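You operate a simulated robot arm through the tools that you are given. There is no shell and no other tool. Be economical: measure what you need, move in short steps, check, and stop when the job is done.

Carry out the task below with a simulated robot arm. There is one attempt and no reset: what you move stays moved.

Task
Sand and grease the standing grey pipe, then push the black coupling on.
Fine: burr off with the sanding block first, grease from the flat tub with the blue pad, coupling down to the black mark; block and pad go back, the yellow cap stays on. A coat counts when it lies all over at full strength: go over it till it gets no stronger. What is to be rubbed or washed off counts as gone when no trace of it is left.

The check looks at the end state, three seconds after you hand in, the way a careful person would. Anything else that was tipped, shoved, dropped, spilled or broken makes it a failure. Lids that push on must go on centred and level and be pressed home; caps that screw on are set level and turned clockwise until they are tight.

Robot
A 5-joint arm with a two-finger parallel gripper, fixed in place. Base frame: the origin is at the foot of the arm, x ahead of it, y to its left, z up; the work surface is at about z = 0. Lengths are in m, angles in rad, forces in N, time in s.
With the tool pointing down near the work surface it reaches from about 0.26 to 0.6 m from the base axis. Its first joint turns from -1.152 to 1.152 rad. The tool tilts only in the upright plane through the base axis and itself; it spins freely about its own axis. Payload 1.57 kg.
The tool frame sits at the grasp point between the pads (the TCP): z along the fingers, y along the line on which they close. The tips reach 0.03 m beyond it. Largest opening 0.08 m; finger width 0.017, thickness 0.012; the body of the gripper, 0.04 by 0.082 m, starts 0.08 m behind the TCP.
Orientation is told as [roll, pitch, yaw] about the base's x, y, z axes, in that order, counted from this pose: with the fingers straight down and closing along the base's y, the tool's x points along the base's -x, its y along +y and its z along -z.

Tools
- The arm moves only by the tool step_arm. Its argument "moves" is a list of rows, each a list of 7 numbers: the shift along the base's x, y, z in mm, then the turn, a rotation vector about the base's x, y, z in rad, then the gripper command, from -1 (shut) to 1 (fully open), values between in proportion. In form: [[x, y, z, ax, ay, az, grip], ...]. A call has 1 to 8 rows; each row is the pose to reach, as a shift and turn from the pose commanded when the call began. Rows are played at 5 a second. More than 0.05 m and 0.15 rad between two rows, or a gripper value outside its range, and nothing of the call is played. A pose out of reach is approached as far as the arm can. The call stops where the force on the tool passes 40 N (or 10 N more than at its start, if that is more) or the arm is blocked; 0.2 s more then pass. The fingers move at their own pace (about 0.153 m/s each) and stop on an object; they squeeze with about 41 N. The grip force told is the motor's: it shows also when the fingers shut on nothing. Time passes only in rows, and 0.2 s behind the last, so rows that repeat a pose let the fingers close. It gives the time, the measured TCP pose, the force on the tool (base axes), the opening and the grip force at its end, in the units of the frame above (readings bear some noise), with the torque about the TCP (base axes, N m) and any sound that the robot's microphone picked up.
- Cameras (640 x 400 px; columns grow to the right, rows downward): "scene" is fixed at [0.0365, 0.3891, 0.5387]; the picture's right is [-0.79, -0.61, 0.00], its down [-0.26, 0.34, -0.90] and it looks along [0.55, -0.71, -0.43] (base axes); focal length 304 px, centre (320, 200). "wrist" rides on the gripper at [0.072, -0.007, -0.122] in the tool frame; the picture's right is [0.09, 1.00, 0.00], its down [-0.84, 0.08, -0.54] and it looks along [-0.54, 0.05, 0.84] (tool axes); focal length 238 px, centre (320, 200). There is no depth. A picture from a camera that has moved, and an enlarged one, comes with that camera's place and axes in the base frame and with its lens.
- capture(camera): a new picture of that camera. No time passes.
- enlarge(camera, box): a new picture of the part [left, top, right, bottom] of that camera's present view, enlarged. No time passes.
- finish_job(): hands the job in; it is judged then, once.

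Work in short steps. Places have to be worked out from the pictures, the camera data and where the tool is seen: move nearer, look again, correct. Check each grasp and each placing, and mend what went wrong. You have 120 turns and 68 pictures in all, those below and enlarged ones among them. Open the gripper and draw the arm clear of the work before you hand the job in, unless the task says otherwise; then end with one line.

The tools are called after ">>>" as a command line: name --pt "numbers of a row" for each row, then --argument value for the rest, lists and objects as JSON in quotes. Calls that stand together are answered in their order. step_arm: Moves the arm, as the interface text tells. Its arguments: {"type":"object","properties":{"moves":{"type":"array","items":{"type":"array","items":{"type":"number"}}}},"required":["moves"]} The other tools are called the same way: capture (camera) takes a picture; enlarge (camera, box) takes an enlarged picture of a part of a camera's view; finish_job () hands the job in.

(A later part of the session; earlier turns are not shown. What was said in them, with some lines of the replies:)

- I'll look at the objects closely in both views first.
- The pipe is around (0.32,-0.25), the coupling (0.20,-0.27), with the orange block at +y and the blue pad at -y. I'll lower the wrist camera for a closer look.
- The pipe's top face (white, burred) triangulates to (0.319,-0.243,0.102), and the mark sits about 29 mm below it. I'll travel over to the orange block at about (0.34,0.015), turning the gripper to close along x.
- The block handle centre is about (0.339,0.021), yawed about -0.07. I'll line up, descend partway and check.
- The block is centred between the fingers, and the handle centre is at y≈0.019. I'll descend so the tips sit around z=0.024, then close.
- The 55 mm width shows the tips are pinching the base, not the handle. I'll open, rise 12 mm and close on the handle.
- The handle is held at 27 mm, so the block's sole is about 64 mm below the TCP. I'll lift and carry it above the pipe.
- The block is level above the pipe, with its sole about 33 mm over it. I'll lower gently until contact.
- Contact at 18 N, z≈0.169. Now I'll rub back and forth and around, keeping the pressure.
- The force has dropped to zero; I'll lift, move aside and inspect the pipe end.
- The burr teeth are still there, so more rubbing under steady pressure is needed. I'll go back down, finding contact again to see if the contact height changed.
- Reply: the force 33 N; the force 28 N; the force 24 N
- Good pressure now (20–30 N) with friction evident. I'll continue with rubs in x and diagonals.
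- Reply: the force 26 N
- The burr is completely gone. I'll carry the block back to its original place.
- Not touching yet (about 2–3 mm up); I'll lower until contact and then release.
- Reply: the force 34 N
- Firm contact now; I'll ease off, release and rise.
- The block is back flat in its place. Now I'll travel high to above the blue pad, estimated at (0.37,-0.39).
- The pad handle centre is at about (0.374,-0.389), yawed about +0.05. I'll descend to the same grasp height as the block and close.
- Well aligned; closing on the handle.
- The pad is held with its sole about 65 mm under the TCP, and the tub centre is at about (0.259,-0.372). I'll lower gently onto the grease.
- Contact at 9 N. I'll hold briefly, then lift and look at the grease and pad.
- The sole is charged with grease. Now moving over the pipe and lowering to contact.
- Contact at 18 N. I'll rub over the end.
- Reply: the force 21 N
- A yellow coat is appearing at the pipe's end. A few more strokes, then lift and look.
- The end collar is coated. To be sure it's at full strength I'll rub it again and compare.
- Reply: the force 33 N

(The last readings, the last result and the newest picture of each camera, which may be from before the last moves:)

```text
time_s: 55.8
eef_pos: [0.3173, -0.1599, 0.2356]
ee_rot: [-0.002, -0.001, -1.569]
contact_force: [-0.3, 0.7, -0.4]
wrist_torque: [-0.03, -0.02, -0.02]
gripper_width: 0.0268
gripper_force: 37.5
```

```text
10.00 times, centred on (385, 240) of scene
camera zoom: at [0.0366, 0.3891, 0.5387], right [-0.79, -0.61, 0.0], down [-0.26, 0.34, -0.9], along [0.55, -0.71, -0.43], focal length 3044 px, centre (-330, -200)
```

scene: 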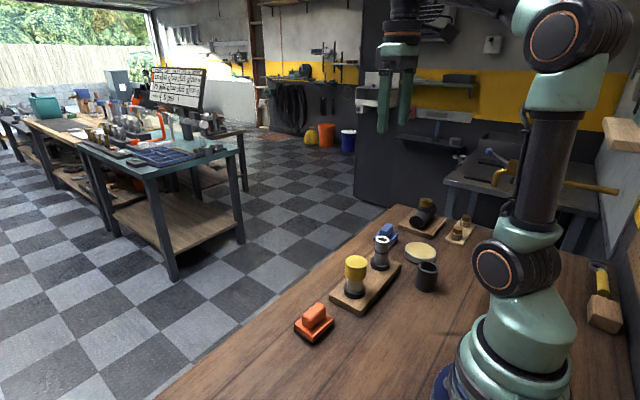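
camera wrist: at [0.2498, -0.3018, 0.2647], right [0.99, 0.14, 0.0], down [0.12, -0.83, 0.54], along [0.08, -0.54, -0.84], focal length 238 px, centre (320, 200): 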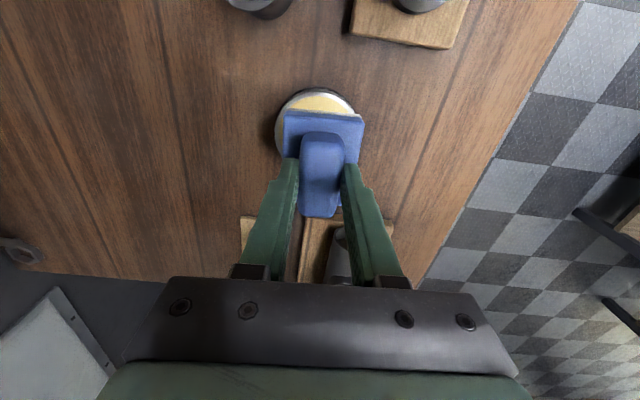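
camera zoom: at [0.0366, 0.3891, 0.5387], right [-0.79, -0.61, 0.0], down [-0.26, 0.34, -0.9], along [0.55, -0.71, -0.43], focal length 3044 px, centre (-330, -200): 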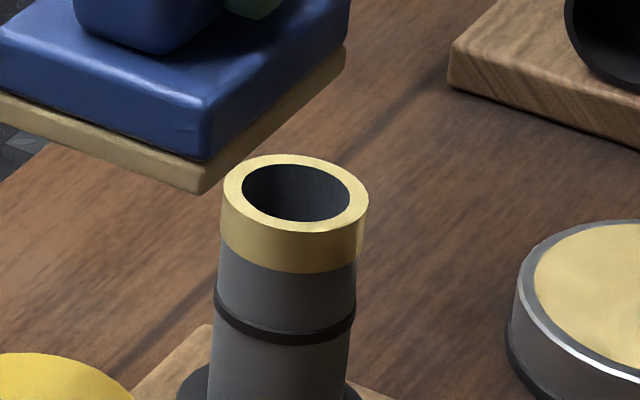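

No change between passes. To rule out that the pad merely ran dry, I'll recharge it once and go over it again.

>>> step_arm --pt "-12 -42 0 0 0 0.02 -1" --pt "-24 -84 0 0 0 0.04 -1" --pt "-36 -126 0 0 0 0.05 -1" --pt "-48 -168 0 0 0 0.05 -1" --pt "-59 -211 0 0 0 0.05 -1" --pt "-59 -211 -45 0 0 0.05 -1" --pt "-59 -211 -90 0 0 0.05 -1" --pt "-59 -211 -140 0 0 0.05 -1"

>>> step_arm --pt "0 0 -4 0 0 0 -1" --pt "0 0 -8 0 0 0 -1" --pt "0 0 -10 0 0 0 -1"

```text
time_s: 57.6
eef_pos: [0.2624, -0.3747, 0.0957]
ee_rot: [0.001, -0.001, -1.522]
contact_force: [1.0, 0.3, -0.8]
wrist_torque: [-0.02, -0.02, 0.01]
gripper_width: 0.0269
gripper_force: 37.7
```

```text
time_s: 58.4
eef_pos: [0.262, -0.374, 0.0866]
ee_rot: [-0.001, 0.001, -1.518]
contact_force: [0.4, -0.2, -0.7]
wrist_torque: [0.0, 0.0, 0.01]
gripper_width: 0.0268
gripper_force: 37.8
```

>>> step_arm --pt "-2 1.5 -1 0 0 0 -1" --pt "-2 1.5 -2 0 0 0 -1"

>>> step_arm --pt "0 0 -0.7 0 0 0 -1" --pt "0 0 -1.4 0 0 0 -1"

```text
time_s: 59.0
eef_pos: [0.2587, -0.3728, 0.0833]
ee_rot: [0.0, 0.0, -1.519]
contact_force: [-0.9, 0.6, -0.5]
wrist_torque: [0.01, 0.03, -0.01]
gripper_width: 0.027
gripper_force: 37.7
```

```text
time_s: 59.6
eef_pos: [0.259, -0.3725, 0.0826]
ee_rot: [0.001, 0.0, -1.521]
contact_force: [-0.9, 0.6, 6.2]
wrist_torque: [-0.01, 0.08, 0.01]
gripper_width: 0.0268
gripper_force: 37.8
```

Contact with the grease. I'll lift and return over the pipe.

>>> step_arm --pt "0 0 0 0 0 0 -1" --pt "0 0 40 0 0 0 -1" --pt "0 0 85 0 0 0 -1" --pt "0 0 125 0 0 0 -1" --pt "18 40 125 0 0 0 -1" --pt "36 80 125 0 0 -0.03 -1" --pt "54 116 125 0 0 -0.05 -1" --pt "60 129 115 0 0 -0.05 -1"

>>> step_arm --pt "0 0 -20 0 0 0 -1" --pt "0 0 -30 0 0 0 -1" --pt "0 0 -33 0 0 0 -1" --pt "0 0 -34.5 0 0 0 -1"

```text
time_s: 61.4
eef_pos: [0.3172, -0.2439, 0.196]
ee_rot: [-0.001, 0.0, -1.572]
contact_force: [0.7, 0.7, 0.1]
wrist_torque: [0.01, 0.03, 0.01]
gripper_width: 0.0268
gripper_force: 38.0
```

```text
time_s: 62.4
eef_pos: [0.3179, -0.2449, 0.1643]
ee_rot: [0.001, 0.0, -1.568]
contact_force: [-9.0, 6.4, 31.8]
wrist_torque: [0.24, 0.4, -0.02]
gripper_width: 0.0272
gripper_force: 37.1
```

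>>> step_arm --pt "8 0 0 0 0 0 -1" --pt "0 8 0 0 0 0 -1" --pt "-8 0 0 0 0 0 -1" --pt "0 -8 0 0 0 0 -1" --pt "8 0 0 0 0 0 -1" --pt "0 8 0 0 0 0 -1" --pt "-8 0 0 0 0 0 -1" --pt "0 0 0 0 0 0 -1"

>>> step_arm --pt "0 0 30 0 0 0 -1" --pt "0 0 60 0 0 0 -1" --pt "0 -40 70 0 0 0 -1" --pt "0 -60 70 0 0 0 -1"

>>> enlarge --camera "scene" --box '[360, 220, 410, 260]'

>>> capture --camera "wrist"

```text
time_s: 64.2
eef_pos: [0.3165, -0.2444, 0.1627]
ee_rot: [-0.001, -0.001, -1.573]
contact_force: [-9.7, -0.3, 29.6]
wrist_torque: [-0.27, 0.41, -0.1]
gripper_width: 0.0271
gripper_force: 38.0
```

```text
time_s: 65.2
eef_pos: [0.3169, -0.3038, 0.2327]
ee_rot: [0.0, 0.0, -1.569]
contact_force: [-0.1, 0.1, -0.8]
wrist_torque: [0.01, -0.01, 0.01]
gripper_width: 0.0273
gripper_force: 38.0
```

```text
10.00 times, centred on (385, 240) of scene
camera zoom: at [0.0365, 0.3891, 0.5387], right [-0.79, -0.61, 0.0], down [-0.26, 0.34, -0.9], along [0.55, -0.71, -0.43], focal length 3044 px, centre (-330, -200)
```

zoom: 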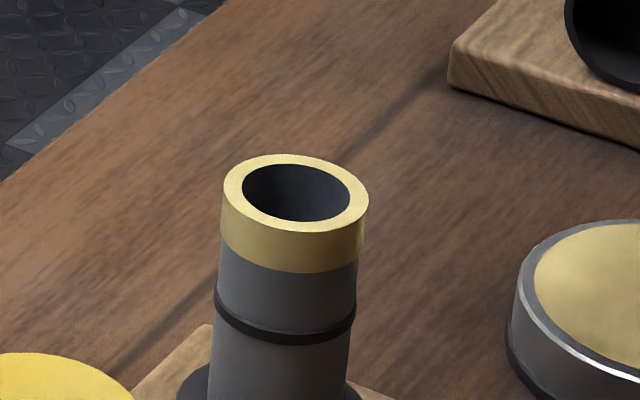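

```text
34 pictures are left
camera wrist: at [0.3093, -0.2299, 0.3533], right [1.0, 0.09, 0.0], down [0.08, -0.84, 0.54], along [0.05, -0.54, -0.84], focal length 238 px, centre (320, 200)
```

wrist: 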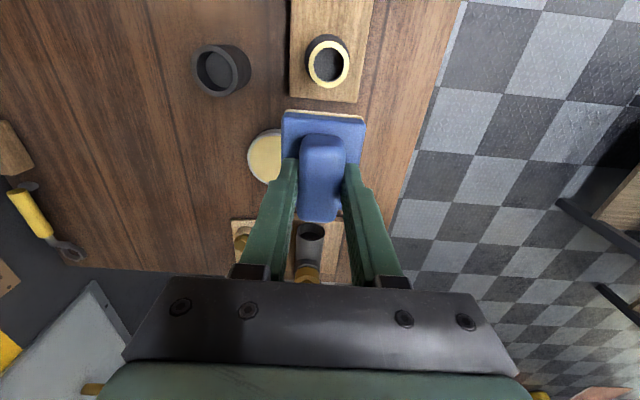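

The coat is full and unchanged. I'll return the pad to its place.

>>> step_arm --pt "20 -29 0 0 0 0.02 -1" --pt "40 -58 0 0 0 0.04 -1" --pt "60 -87 0 0 0 0.052 -1" --pt "60 -87 -45 0 0 0.052 -1" --pt "60 -87 -90 0 0 0.052 -1" --pt "60 -87 -130 0 0 0.052 -1" --pt "60 -87 -160 0 0 0.052 -1"

>>> step_arm --pt "0 0 -4 0 0 0 -1" --pt "0 0 -8 0 0 0 -1" --pt "0 0 -9 0 0 0 -1"

```text
time_s: 66.8
eef_pos: [0.3794, -0.3913, 0.0725]
ee_rot: [-0.002, 0.0, -1.518]
contact_force: [0.4, 0.2, -1.2]
wrist_torque: [-0.03, 0.02, 0.01]
gripper_width: 0.0269
gripper_force: 37.7
```

```text
time_s: 67.6
eef_pos: [0.3774, -0.3921, 0.0646]
ee_rot: [0.0, 0.002, -1.515]
contact_force: [-0.5, 0.2, -0.3]
wrist_torque: [-0.02, -0.01, 0.0]
gripper_width: 0.0272
gripper_force: 36.9
```

>>> step_arm --pt "0 0 -1.5 0 0 0 -1" --pt "0 0 -3 0 0 0 -1"

>>> step_arm --pt "0 0 -1 0 0 0 -1" --pt "0 0 -2 0 0 0 -1"

```text
time_s: 68.2
eef_pos: [0.3783, -0.3907, 0.0614]
ee_rot: [0.001, 0.0, -1.517]
contact_force: [-0.6, -0.6, -0.7]
wrist_torque: [0.0, -0.03, 0.0]
gripper_width: 0.0272
gripper_force: 38.3
```

```text
time_s: 68.8
eef_pos: [0.3777, -0.3909, 0.0586]
ee_rot: [0.0, -0.001, -1.518]
contact_force: [0.9, -0.2, -2.0]
wrist_torque: [-0.01, 0.02, -0.01]
gripper_width: 0.0271
gripper_force: 37.6
```

>>> step_arm --pt "0 0 -1 0 0 0 -1" --pt "0 0 -2 0 0 0 -1"

```text
time_s: 69.4
eef_pos: [0.3769, -0.3919, 0.0572]
ee_rot: [0.001, 0.0, -1.516]
contact_force: [-1.3, 0.8, 5.7]
wrist_torque: [-0.11, 0.11, -0.05]
gripper_width: 0.0271
gripper_force: 37.5
```

Touching down; I'll release and rise.

>>> step_arm --pt "0 0 0 0 0 0 -0.1" --pt "0 0 0 0 0 0 0.5" --pt "0 0 0 0 0 0 0.5" --pt "0 0 45 0 0 0 0.5" --pt "0 0 90 0 0 0 0.5" --pt "0 0 135 0 0 0 0.5" --pt "0 0 160 0 0 0 0.7"

>>> enlarge --camera "scene" --box '[360, 190, 440, 270]'

```text
time_s: 71.0
eef_pos: [0.3765, -0.3918, 0.2198]
ee_rot: [0.0, -0.002, -1.516]
contact_force: [-0.3, -0.3, -0.4]
wrist_torque: [-0.03, 0.03, 0.0]
gripper_width: 0.0682
gripper_force: 0.1
```

```text
5.00 times, centred on (400, 230) of scene
camera zoom: at [0.0365, 0.3891, 0.5387], right [-0.79, -0.61, 0.0], down [-0.26, 0.34, -0.9], along [0.55, -0.71, -0.43], focal length 1522 px, centre (-80, 50)
```

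zoom: 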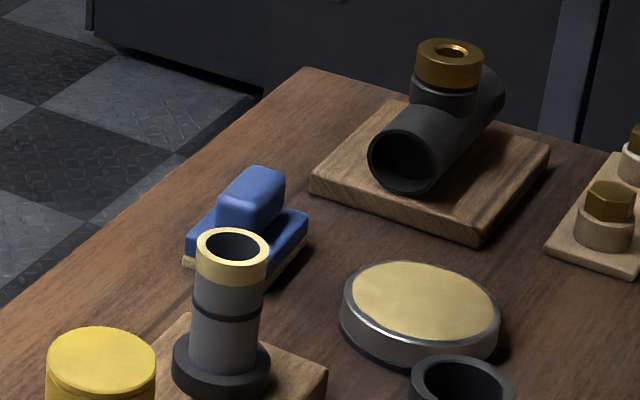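

The pad is back in place. Now to look into the black coupling from above.

>>> step_arm --pt "-36 18 0 0 0 0 1" --pt "-72 36 0 0 0 0 1" --pt "-108 54 0 0 0 -0.02 1" --pt "-144 74 0 0 0 -0.05 1" --pt "-178 92 0 0 0 -0.05 1" --pt "-178 92 0 0 0 -0.05 1"

>>> enlarge --camera "wrist" --box '[240, 20, 440, 150]'

>>> enlarge --camera "scene" --box '[400, 240, 460, 300]'

```text
time_s: 72.4
eef_pos: [0.1993, -0.2991, 0.2134]
ee_rot: [0.0, -0.001, -1.569]
contact_force: [0.0, -0.5, -0.1]
wrist_torque: [0.0, 0.0, 0.03]
gripper_width: 0.0801
gripper_force: 0.2
```

```text
3.08 times, centred on (340, 85) of wrist
camera zoom: at [0.1907, -0.2252, 0.3358], right [1.0, 0.1, 0.0], down [0.08, -0.84, 0.54], along [0.05, -0.54, -0.84], focal length 733 px, centre (258, 554)
```

zoom: 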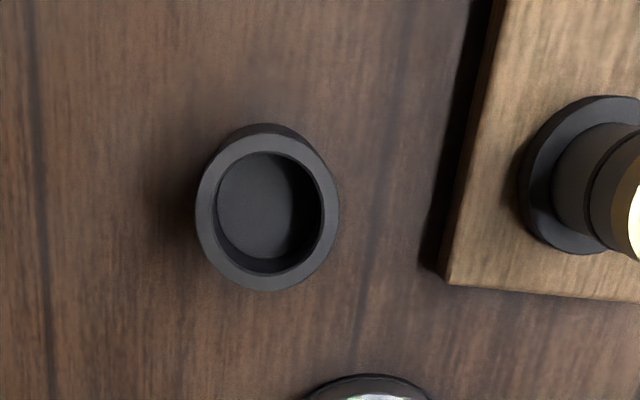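

```text
6.67 times, centred on (430, 270) of scene
camera zoom: at [0.0365, 0.3891, 0.5387], right [-0.79, -0.61, 0.0], down [-0.26, 0.34, -0.9], along [0.55, -0.71, -0.43], focal length 2030 px, centre (-413, -267)
```

zoom: 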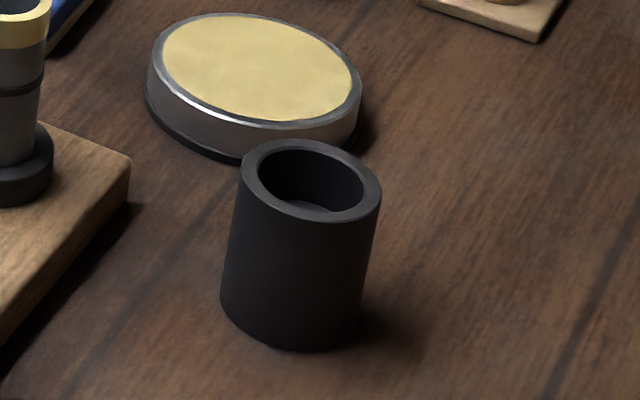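

The coupling seems to have an inner floor; I need to know how deep and which end goes on the pipe. Zooming into both views.

>>> enlarge --camera "wrist" --box '[295, 50, 355, 118]'

>>> enlarge --camera "scene" --box '[414, 255, 440, 275]'

```text
5.88 times, centred on (325, 84) of wrist
camera zoom: at [0.1907, -0.2252, 0.3358], right [1.0, 0.1, 0.0], down [0.08, -0.84, 0.54], along [0.05, -0.54, -0.84], focal length 1402 px, centre (291, 882)
```

zoom: 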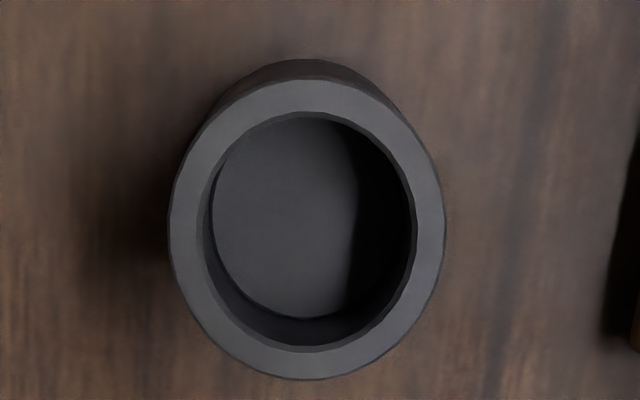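

```text
16.00 times, centred on (427, 265) of scene
camera zoom: at [0.0365, 0.3891, 0.5387], right [-0.79, -0.61, 0.0], down [-0.26, 0.34, -0.9], along [0.55, -0.71, -0.43], focal length 4871 px, centre (-1392, -840)
```

zoom: 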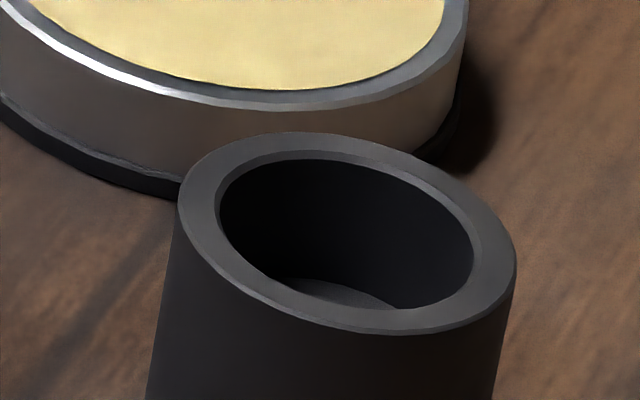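

The socket is about 29 mm deep inside a ~60 mm tall coupling, so it looks like a symmetric coupling with a centre stop, matching the ~30 mm to the mark. It stands at about (0.197,-0.262); I'll go above it and check centring.

>>> step_arm --pt "-2 37 0 0 0 0 1" --pt "-2 37 -45 0 0 0 1" --pt "-2 37 -90 0 0 0 1" --pt "-2 37 -90 0 0 0 1"

>>> capture --camera "wrist"

```text
time_s: 73.4
eef_pos: [0.1991, -0.2615, 0.1236]
ee_rot: [-0.001, -0.001, -1.567]
contact_force: [0.1, -0.2, -0.2]
wrist_torque: [0.02, 0.01, -0.02]
gripper_width: 0.0799
gripper_force: 0.1
```

```text
28 pictures are left
camera wrist: at [0.1902, -0.1886, 0.2448], right [1.0, 0.1, 0.0], down [0.08, -0.84, 0.54], along [0.05, -0.54, -0.84], focal length 238 px, centre (320, 200)
```

wrist: 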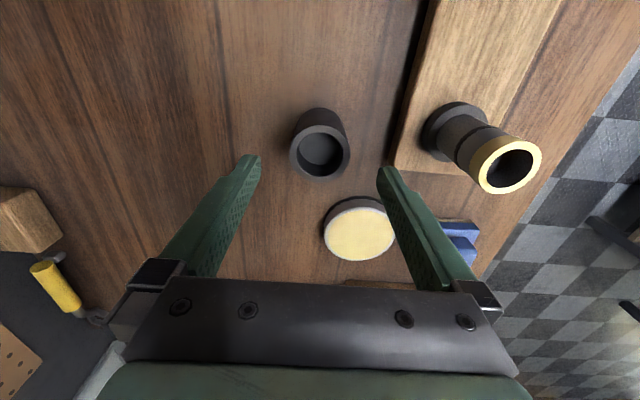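

The rim centre is at (0.1965,-0.261), matching. I'll descend to TCP z≈0.045 and close.

>>> step_arm --pt "-2 0 -40 0 0 0 1" --pt "-2 0 -79 0 0 0 1" --pt "-2 0 -79 0 0 0 1" --pt "-2 0 -79 0 0 0 0.3" --pt "-2 0 -79 0 0 0 -1" --pt "-2 0 -79 0 0 0 -1" --pt "-2 0 -79 0 0 0 -1"

>>> enlarge --camera "wrist" --box '[240, 100, 400, 220]'

```text
time_s: 75.0
eef_pos: [0.1968, -0.2617, 0.0457]
ee_rot: [-0.002, 0.0, -1.568]
contact_force: [-0.7, 0.3, -0.3]
wrist_torque: [-0.01, -0.02, 0.01]
gripper_width: 0.0492
gripper_force: 41.1
```

```text
3.33 times, centred on (320, 160) of wrist
camera zoom: at [0.1875, -0.1885, 0.1664], right [1.0, 0.1, 0.0], down [0.08, -0.84, 0.54], along [0.05, -0.54, -0.84], focal length 794 px, centre (320, 333)
```

zoom: 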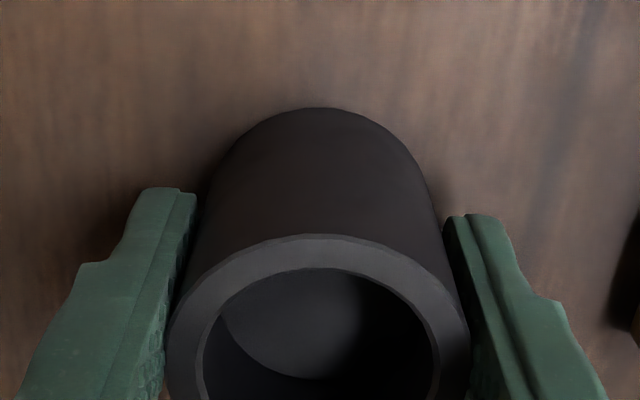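

Gripped at 49 mm. I'll lift it straight up and check how it sits in the hand.

>>> step_arm --pt "0 0 20 0 0 0 -1" --pt "0 0 60 0 0 0 -1" --pt "0 0 105 0 0 0 -1" --pt "0 0 140 0 0 0 -1" --pt "0 0 150 0 0 0 -1"

>>> enlarge --camera "wrist" --box '[240, 130, 400, 250]'

>>> enlarge --camera "scene" --box '[390, 140, 490, 240]'

```text
time_s: 76.2
eef_pos: [0.1968, -0.2621, 0.197]
ee_rot: [0.0, 0.001, -1.569]
contact_force: [0.1, 0.3, 0.6]
wrist_torque: [0.02, -0.01, -0.01]
gripper_width: 0.0492
gripper_force: 41.0
```

```text
3.33 times, centred on (320, 190) of wrist
camera zoom: at [0.1883, -0.1897, 0.3189], right [1.0, 0.1, 0.0], down [0.08, -0.84, 0.54], along [0.05, -0.54, -0.84], focal length 794 px, centre (320, 233)
```

zoom: 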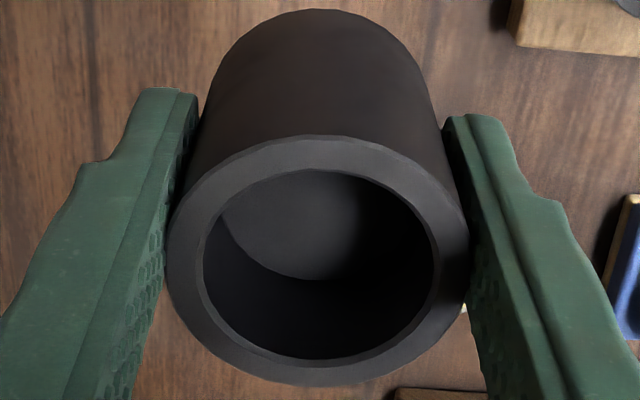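

```text
4.00 times, centred on (440, 190) of scene
camera zoom: at [0.0365, 0.3891, 0.5387], right [-0.79, -0.61, 0.0], down [-0.26, 0.34, -0.9], along [0.55, -0.71, -0.43], focal length 1218 px, centre (-160, 240)
```

zoom: 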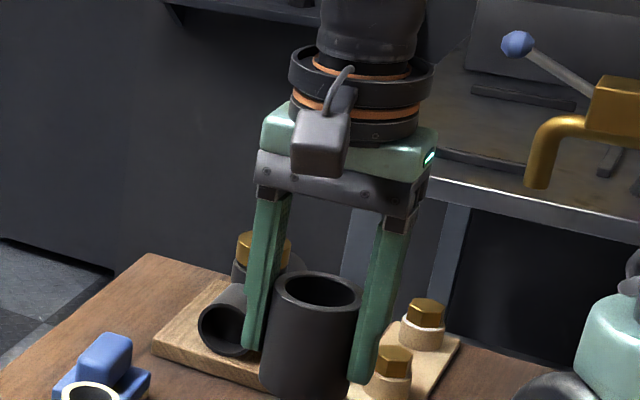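

The coupling is held level. I'll move it over the pipe, hovering just above, then align using both cameras.

>>> step_arm --pt "30 5 0 0 0 0 -1" --pt "60 10 0 0 0 0 -1" --pt "90 15 0 0 0 0 -1" --pt "122 20 0 0 0 0 -1" --pt "122 20 -22 0 0 0 -1" --pt "122 20 -28 0 0 0 -1" --pt "122 20 -28 0 0 0 -1"

>>> enlarge --camera "scene" --box '[355, 200, 415, 275]'

>>> enlarge --camera "wrist" --box '[260, 90, 380, 190]'

```text
time_s: 77.8
eef_pos: [0.3183, -0.2435, 0.1685]
ee_rot: [-0.001, 0.0, -1.567]
contact_force: [-0.6, 0.8, 0.0]
wrist_torque: [-0.01, 0.01, 0.02]
gripper_width: 0.0494
gripper_force: 40.6
```

```text
5.33 times, centred on (385, 238) of scene
camera zoom: at [0.0365, 0.3891, 0.5387], right [-0.79, -0.61, 0.0], down [-0.26, 0.34, -0.9], along [0.55, -0.71, -0.43], focal length 1624 px, centre (-27, 0)
```

zoom: 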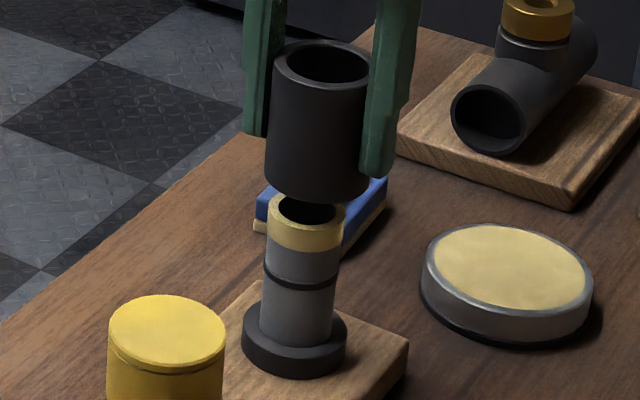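

```text
4.00 times, centred on (320, 140) of wrist
camera zoom: at [0.3095, -0.1699, 0.29], right [1.0, 0.1, 0.0], down [0.08, -0.84, 0.54], along [0.05, -0.54, -0.84], focal length 953 px, centre (320, 440)
```

zoom: 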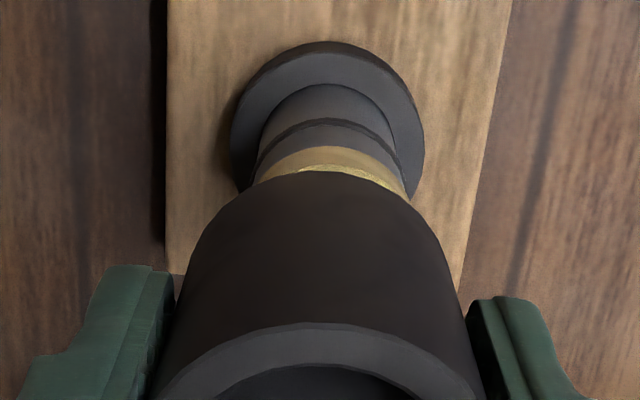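

In the images the coupling is off: about 2.3 mm short in +x (wrist view) and 3 mm short in +y (scene view). Correcting and rechecking.

>>> step_arm --pt "2.3 3.2 0 0 0 0 -1" --pt "2.3 3.2 -4 0 0 0 -1" --pt "2.3 3.2 -4 0 0 0 -1"

>>> enlarge --camera "scene" --box '[365, 205, 405, 265]'

>>> enlarge --camera "wrist" --box '[260, 90, 380, 190]'

```text
time_s: 78.6
eef_pos: [0.3192, -0.2386, 0.1645]
ee_rot: [-0.001, 0.0, -1.567]
contact_force: [-0.3, -0.1, 0.5]
wrist_torque: [0.01, -0.03, 0.02]
gripper_width: 0.0489
gripper_force: 41.6
```

```text
6.67 times, centred on (385, 235) of scene
camera zoom: at [0.0365, 0.3891, 0.5387], right [-0.79, -0.61, 0.0], down [-0.26, 0.34, -0.9], along [0.55, -0.71, -0.43], focal length 2030 px, centre (-113, -33)
```

zoom: 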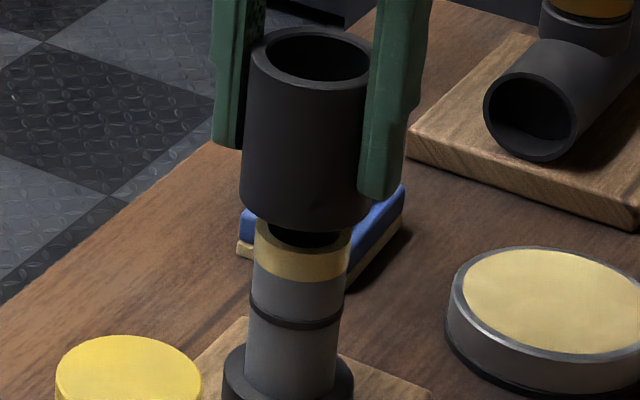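

```text
4.00 times, centred on (320, 140) of wrist
camera zoom: at [0.3117, -0.1658, 0.2865], right [1.0, 0.1, 0.0], down [0.08, -0.84, 0.54], along [0.05, -0.54, -0.84], focal length 953 px, centre (320, 440)
```

zoom: 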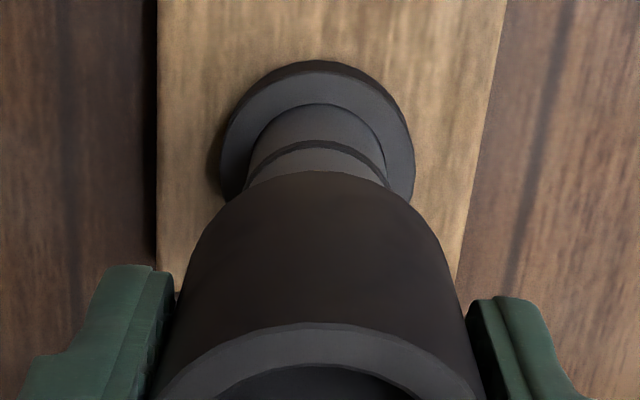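

Much closer. A tighter scene zoom for the fine correction.

>>> enlarge --camera "scene" --box '[371, 222, 395, 242]'

>>> enlarge --camera "wrist" --box '[290, 100, 350, 150]'

```text
16.00 times, centred on (383, 232) of scene
camera zoom: at [0.0365, 0.3891, 0.5387], right [-0.79, -0.61, 0.0], down [-0.26, 0.34, -0.9], along [0.55, -0.71, -0.43], focal length 4871 px, centre (-688, -312)
```

zoom: 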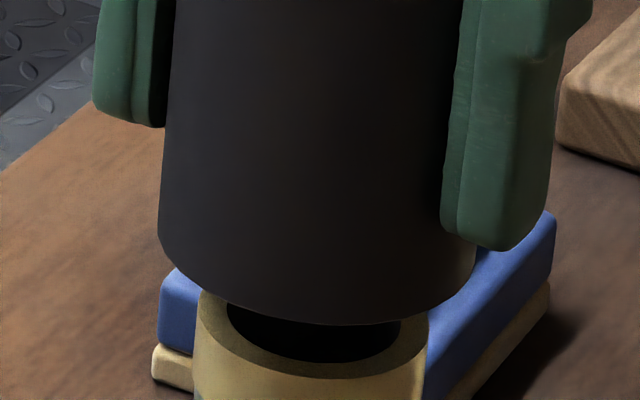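

```text
8.00 times, centred on (320, 125) of wrist
camera zoom: at [0.3117, -0.1658, 0.2865], right [1.0, 0.1, 0.0], down [0.08, -0.84, 0.54], along [0.05, -0.54, -0.84], focal length 1907 px, centre (320, 800)
```

zoom: 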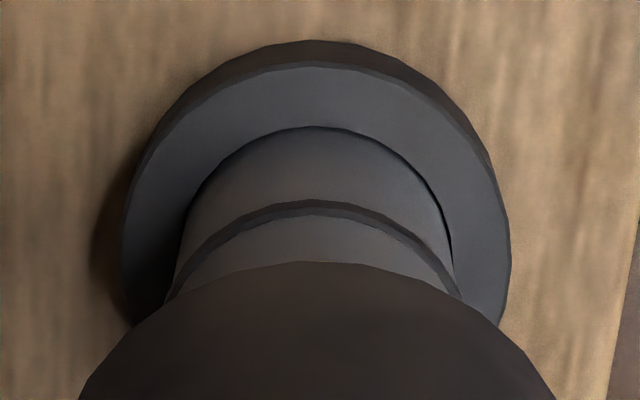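

The residual is under 1 mm; I'll apply (-0.2,-0.7) mm and lower slowly, watching the side forces.

>>> step_arm --pt "-0.2 -0.7 0 0 0 0 -1" --pt "-0.2 -0.7 -6 0 0 0 -1" --pt "-0.2 -0.7 -11 0 0 0 -1" --pt "-0.2 -0.7 -14 0 0 0 -1"

>>> step_arm --pt "0 0 -1 0 0 0 -1" --pt "0 0 -2 0 0 0 -1" --pt "0 0 -3 0 0 0 -1"

```text
time_s: 79.6
eef_pos: [0.3199, -0.2397, 0.1512]
ee_rot: [-0.001, -0.001, -1.567]
contact_force: [0.6, 0.6, -0.8]
wrist_torque: [0.01, 0.03, 0.0]
gripper_width: 0.0492
gripper_force: 41.2
```

```text
time_s: 80.4
eef_pos: [0.3218, -0.2398, 0.1482]
ee_rot: [-0.001, -0.001, -1.567]
contact_force: [-0.2, 0.2, -1.7]
wrist_torque: [0.01, 0.04, 0.04]
gripper_width: 0.0494
gripper_force: 41.0
```

>>> step_arm --pt "0 0 -1 0 0 0 -1" --pt "0 0 -2 0 0 0 -1" --pt "0 0 -3 0 0 0 -1"

>>> enlarge --camera "scene" --box '[369, 225, 397, 249]'

```text
time_s: 81.2
eef_pos: [0.319, -0.2407, 0.1462]
ee_rot: [0.0, -0.001, -1.568]
contact_force: [-3.7, -6.9, 1.2]
wrist_torque: [-0.38, 0.13, -0.03]
gripper_width: 0.0493
gripper_force: 41.4
```

```text
16.00 times, centred on (383, 237) of scene
camera zoom: at [0.0365, 0.3891, 0.5387], right [-0.79, -0.61, 0.0], down [-0.26, 0.34, -0.9], along [0.55, -0.71, -0.43], focal length 4871 px, centre (-688, -392)
```

zoom: 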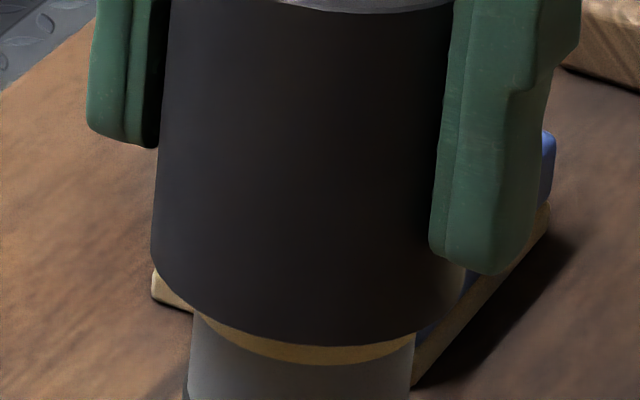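

Side force (-3.7,-6.9) and the picture agree: the coupling needs to go a bit to -x,-y. I'll shift and ease down.

>>> step_arm --pt "-0.4 -0.8 0 0 0 0 -1" --pt "-0.4 -0.8 -1 0 0 0 -1" --pt "-0.4 -0.8 -2 0 0 0 -1"

```text
time_s: 82.0
eef_pos: [0.3205, -0.2424, 0.1444]
ee_rot: [0.0, -0.001, -1.567]
contact_force: [-0.1, -0.4, -0.6]
wrist_torque: [-0.04, -0.01, 0.01]
gripper_width: 0.0493
gripper_force: 41.1
```

No force now: it's aligned. Continuing down.

>>> step_arm --pt "0 0 -1.5 0 0 0 -1" --pt "0 0 -3 0 0 0 -1" --pt "0 0 -4.5 0 0 0 -1" --pt "0 0 -6 0 0 0 -1"

>>> enlarge --camera "scene" --box '[360, 215, 410, 275]'

```text
time_s: 83.0
eef_pos: [0.3193, -0.2407, 0.1383]
ee_rot: [0.0, 0.0, -1.568]
contact_force: [0.1, -0.3, -0.9]
wrist_torque: [-0.01, -0.01, 0.01]
gripper_width: 0.0493
gripper_force: 41.0
```

```text
6.67 times, centred on (385, 245) of scene
camera zoom: at [0.0365, 0.3891, 0.5387], right [-0.79, -0.61, 0.0], down [-0.26, 0.34, -0.9], along [0.55, -0.71, -0.43], focal length 2030 px, centre (-113, -100)
```

zoom: 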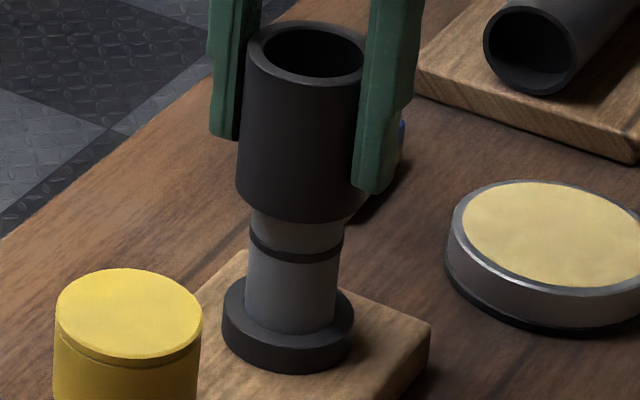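

It's sliding on freely, with about 17 mm left to the mark. Continuing.

>>> step_arm --pt "0 0 -2 0 0 0 -1" --pt "0 0 -4 0 0 0 -1" --pt "0 0 -6 0 0 0 -1" --pt "0 0 -8 0 0 0 -1" --pt "0 0 -10 0 0 0 -1" --pt "0 0 -12 0 0 0 -1"

>>> enlarge --camera "scene" --box '[360, 215, 410, 275]'

```text
time_s: 84.4
eef_pos: [0.3197, -0.2406, 0.1257]
ee_rot: [-0.001, -0.001, -1.567]
contact_force: [0.3, -0.1, -0.5]
wrist_torque: [0.03, 0.0, 0.02]
gripper_width: 0.0494
gripper_force: 40.5
```

```text
6.67 times, centred on (385, 245) of scene
camera zoom: at [0.0365, 0.3891, 0.5387], right [-0.79, -0.61, 0.0], down [-0.26, 0.34, -0.9], along [0.55, -0.71, -0.43], focal length 2030 px, centre (-113, -100)
```

zoom: 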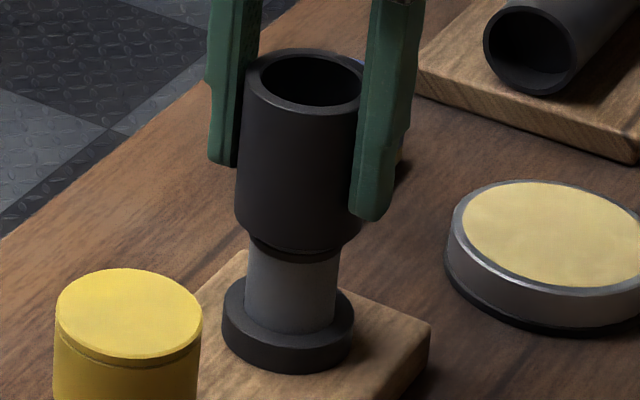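

About 4–6 mm to go. Continuing in 1 mm rows until the stop or mark.

>>> step_arm --pt "0 0 -1 0 0 0 -1" --pt "0 0 -2 0 0 0 -1" --pt "0 0 -3 0 0 0 -1" --pt "0 0 -4 0 0 0 -1"

>>> enlarge --camera "scene" --box '[370, 240, 394, 260]'

>>> enlarge --camera "wrist" --box '[280, 90, 360, 160]'

```text
time_s: 85.4
eef_pos: [0.3196, -0.2405, 0.1218]
ee_rot: [-0.001, 0.001, -1.566]
contact_force: [0.9, -0.4, -0.2]
wrist_torque: [0.03, 0.02, -0.01]
gripper_width: 0.0495
gripper_force: 40.2
```

```text
16.00 times, centred on (382, 250) of scene
camera zoom: at [0.0365, 0.3891, 0.5387], right [-0.79, -0.61, 0.0], down [-0.26, 0.34, -0.9], along [0.55, -0.71, -0.43], focal length 4871 px, centre (-672, -600)
```

zoom: 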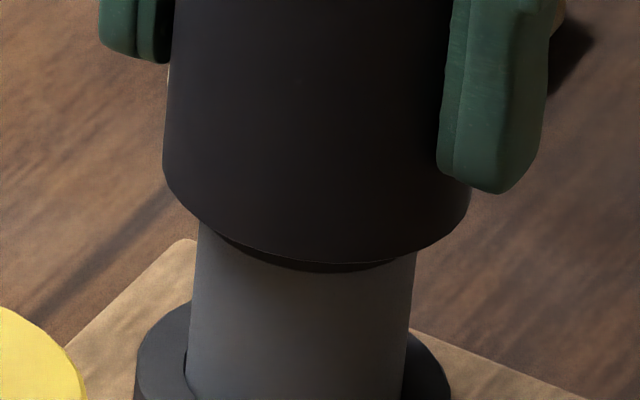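

```text
5.71 times, centred on (320, 125) of wrist
camera zoom: at [0.3112, -0.1675, 0.2429], right [1.0, 0.1, 0.0], down [0.08, -0.84, 0.54], along [0.05, -0.54, -0.84], focal length 1362 px, centre (320, 629)
```

zoom: 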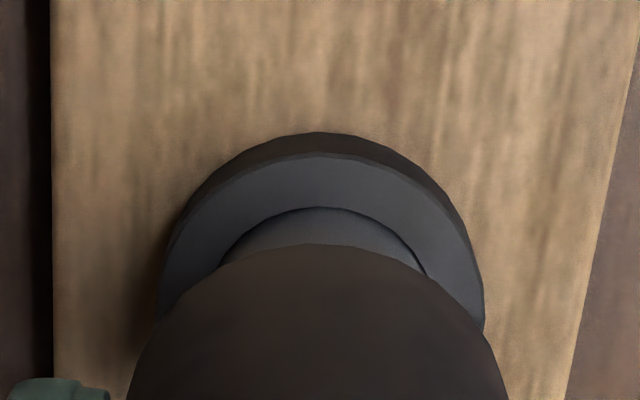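

Now within about 2 mm of the mark's upper edge. I'll push on gently, feeling for the stop.

>>> step_arm --pt "0 0 -1 0 0 0 -1" --pt "0 0 -2 0 0 0 -1"

>>> enlarge --camera "scene" --box '[374, 245, 390, 258]'

```text
time_s: 86.0
eef_pos: [0.3206, -0.2405, 0.1214]
ee_rot: [0.002, -0.002, -1.567]
contact_force: [-7.1, -2.5, 18.1]
wrist_torque: [-0.11, 0.4, 0.07]
gripper_width: 0.0491
gripper_force: 41.4
```

```text
16.00 times, centred on (382, 252) of scene
camera zoom: at [0.0365, 0.3891, 0.5386], right [-0.79, -0.61, 0.0], down [-0.26, 0.34, -0.9], along [0.55, -0.71, -0.43], focal length 4871 px, centre (-672, -624)
```

zoom: 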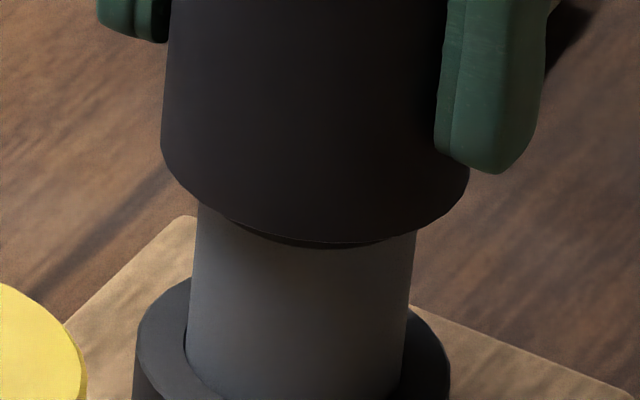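

An 18 N resistance suggests the inner stop, right as the edge meets the mark. I'll press a bit harder to see if it's home.

>>> step_arm --pt "0 0 -0.7 0 0 0 -1" --pt "0 0 -1.4 0 0 0 -1" --pt "0 0 -1.4 0 0 0 -1"

>>> enlarge --camera "scene" --box '[374, 245, 390, 258]'

```text
time_s: 86.8
eef_pos: [0.3206, -0.2408, 0.1181]
ee_rot: [0.001, 0.0, -1.567]
contact_force: [-16.4, -6.1, 35.1]
wrist_torque: [-0.24, 0.57, 0.2]
gripper_width: 0.0492
gripper_force: 41.2
```

```text
16.00 times, centred on (382, 252) of scene
camera zoom: at [0.0364, 0.3892, 0.5386], right [-0.79, -0.61, 0.0], down [-0.26, 0.34, -0.9], along [0.55, -0.71, -0.43], focal length 4871 px, centre (-672, -624)
```

zoom: 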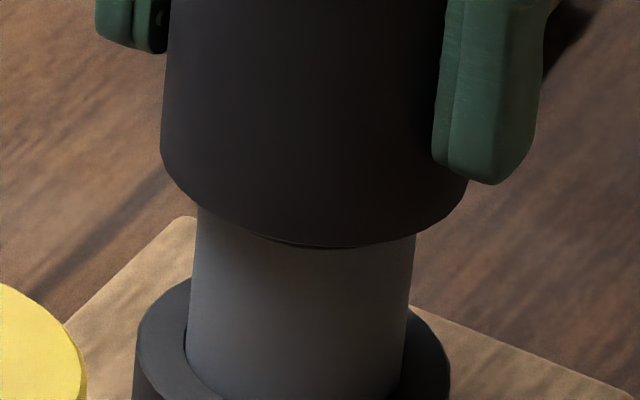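

It went about 1 mm further, the edge is now on the mark, and the fingers started slipping. I'll release, rise and inspect, then press on the rim from above to be sure it's home.

>>> step_arm --pt "0 0 1.5 0 0 0 -1" --pt "0 0 1.5 0 0 0 0.4" --pt "0 0 1.5 0 0 0 0.9" --pt "0 0 1.5 0 0 0 0.9" --pt "0 0 40 0 0 0 0.9" --pt "0 0 80 0 0 0 0.9"

>>> enlarge --camera "scene" --box '[360, 215, 410, 275]'

>>> capture --camera "wrist"

```text
time_s: 88.2
eef_pos: [0.3224, -0.2388, 0.1973]
ee_rot: [0.0, 0.0, -1.567]
contact_force: [0.5, -0.6, -0.6]
wrist_torque: [-0.01, 0.02, -0.02]
gripper_width: 0.0759
gripper_force: 0.1
```

```text
6.67 times, centred on (385, 245) of scene
camera zoom: at [0.0365, 0.3891, 0.5387], right [-0.79, -0.61, 0.0], down [-0.26, 0.34, -0.9], along [0.55, -0.71, -0.43], focal length 2030 px, centre (-113, -100)
```

zoom: 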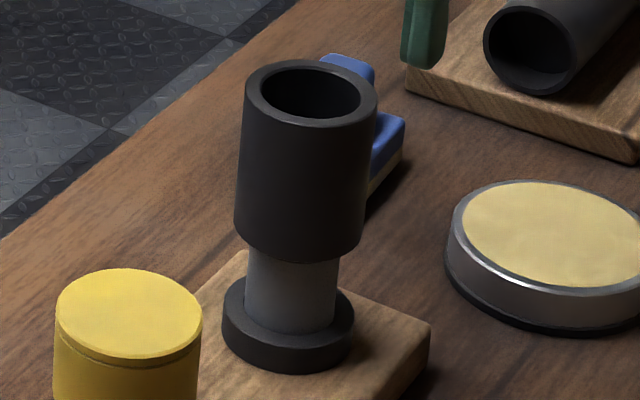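

```text
10 pictures are left
camera wrist: at [0.312, -0.1664, 0.3185], right [1.0, 0.1, 0.0], down [0.08, -0.84, 0.54], along [0.05, -0.54, -0.84], focal length 238 px, centre (320, 200)
```

wrist: 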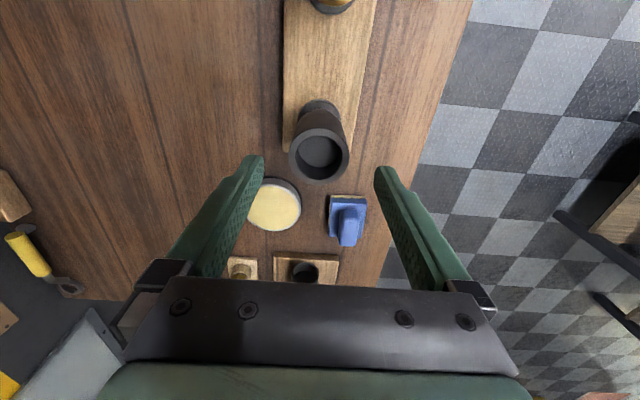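

The coupling stands level with its edge at the mark. I'll set the fingers to 36 mm and press both tips down on the rim to make sure it's home.

>>> step_arm --pt "-1 -1.5 0 0 0 0 -0.1" --pt "-1 -1.5 0 0 0 0 -0.1" --pt "-1 -1.5 -15 0 0 0 -0.1" --pt "-1 -1.5 -25 0 0 0 -0.1" --pt "-1 -1.5 -28 0 0 0 -0.1"

>>> step_arm --pt "0 0 -1 0 0 0 -0.1" --pt "0 0 -2 0 0 0 -0.1" --pt "0 0 -3 0 0 0 -0.1"

```text
time_s: 89.4
eef_pos: [0.3204, -0.2413, 0.1706]
ee_rot: [-0.001, -0.001, -1.567]
contact_force: [-0.1, -0.8, -0.6]
wrist_torque: [-0.03, 0.04, -0.01]
gripper_width: 0.0362
gripper_force: 0.1
```

```text
time_s: 90.2
eef_pos: [0.3189, -0.2418, 0.1682]
ee_rot: [0.001, 0.0, -1.566]
contact_force: [0.5, 0.0, -0.3]
wrist_torque: [0.01, 0.03, -0.01]
gripper_width: 0.0363
gripper_force: 0.0
```

>>> step_arm --pt "0 0 -1 0 0 0 -0.1" --pt "0 0 -2 0 0 0 -0.1" --pt "0 0 -3 0 0 0 -0.1"

```text
time_s: 91.0
eef_pos: [0.3184, -0.2417, 0.1668]
ee_rot: [0.0, 0.003, -1.568]
contact_force: [-3.1, 2.5, 7.5]
wrist_torque: [0.11, 0.14, 0.01]
gripper_width: 0.036
gripper_force: 0.1
stopped in row 3: the force on the tool passed its limit (the readings are from after the stop); the commanded pose is now the measured one
```

The force passed 40 N abruptly at z≈0.166: stiff. I'll press once more to see if it sinks any further.

>>> step_arm --pt "0 0 -0.5 0 0 0 -0.1" --pt "0 0 -1 0 0 0 -0.1" --pt "0 0 -1.5 0 0 0 -0.1" --pt "0 0 -2 0 0 0 -0.1"

>>> enlarge --camera "scene" --box '[374, 245, 390, 258]'

```text
time_s: 92.2
eef_pos: [0.3198, -0.2408, 0.1685]
ee_rot: [0.003, -0.001, -1.569]
contact_force: [-2.0, 2.6, 6.7]
wrist_torque: [0.14, 0.16, 0.0]
gripper_width: 0.0363
gripper_force: 0.2
stopped in row 4: the force on the tool passed its limit (the readings are from after the stop); the commanded pose is now the measured one
```

```text
16.00 times, centred on (382, 252) of scene
camera zoom: at [0.0365, 0.3891, 0.5386], right [-0.79, -0.61, 0.0], down [-0.26, 0.34, -0.9], along [0.55, -0.71, -0.43], focal length 4871 px, centre (-672, -624)
```

zoom: 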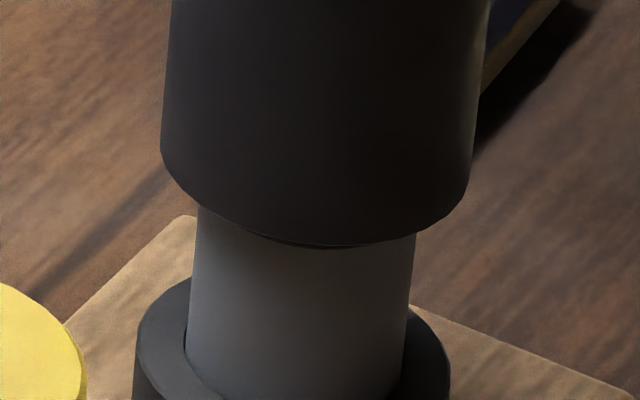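

The edge stays on the mark and won't go further, so it is home. I'll draw the arm clear and take a final look.

>>> step_arm --pt "0 0 30 0 0 0 -0.1" --pt "0 0 75 0 0 0 0.5" --pt "0 30 110 0 0 0 1" --pt "0 70 130 0 0 0 1" --pt "0 110 140 0 0 0 1" --pt "0 150 140 0 0 0 1"

>>> enlarge --camera "scene" --box '[280, 190, 480, 350]'

>>> enlarge --camera "scene" --box '[360, 215, 410, 275]'

>>> capture --camera "wrist"

```text
time_s: 93.6
eef_pos: [0.3168, -0.0901, 0.309]
ee_rot: [0.003, -0.001, -1.567]
contact_force: [0.3, 0.1, 0.8]
wrist_torque: [-0.01, 0.01, -0.01]
gripper_width: 0.0799
gripper_force: 0.1
```

```text
2.50 times, centred on (380, 270) of scene
camera zoom: at [0.0365, 0.3891, 0.5387], right [-0.79, -0.61, 0.0], down [-0.26, 0.34, -0.9], along [0.55, -0.71, -0.43], focal length 761 px, centre (170, 25)
```

zoom: 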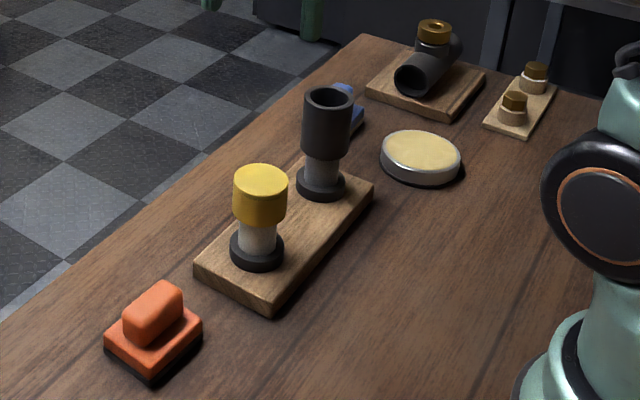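

```text
6.67 times, centred on (385, 245) of scene
camera zoom: at [0.0365, 0.3891, 0.5387], right [-0.79, -0.61, 0.0], down [-0.26, 0.34, -0.9], along [0.55, -0.71, -0.43], focal length 2030 px, centre (-113, -100)
```

zoom: 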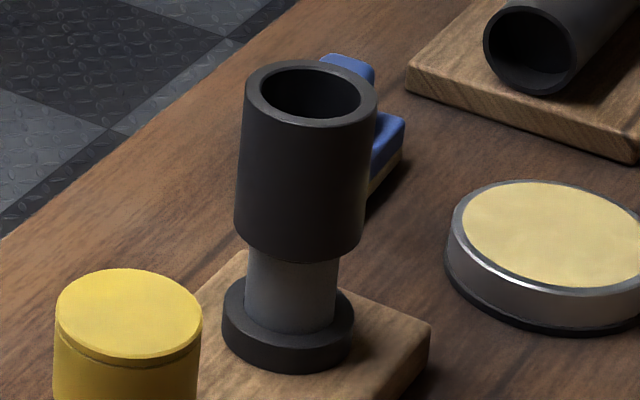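

```text
6 pictures are left
camera wrist: at [0.3088, -0.018, 0.429], right [1.0, 0.1, 0.0], down [0.08, -0.84, 0.54], along [0.05, -0.54, -0.84], focal length 238 px, centre (320, 200)
```

wrist: 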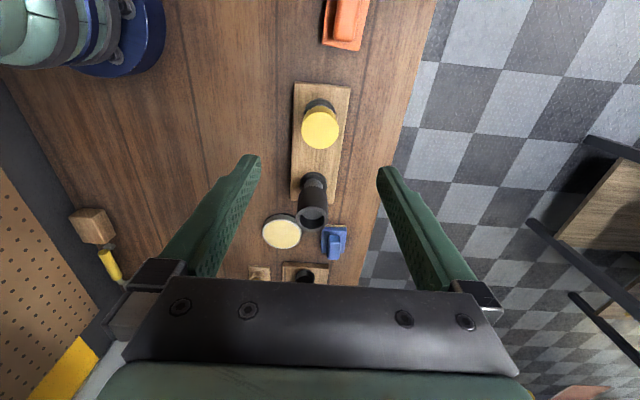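

Everything is in order: coupling level with its edge on the mark, block and pad back, cap untouched, arm clear. Handing in.

>>> finish_job

```text
The job is handed in.
```

The pipe is sanded and greased, and the coupling is on with its edge at the black mark and would not go further when pressed. The block and pad are back in place, and I left the yellow cap on.
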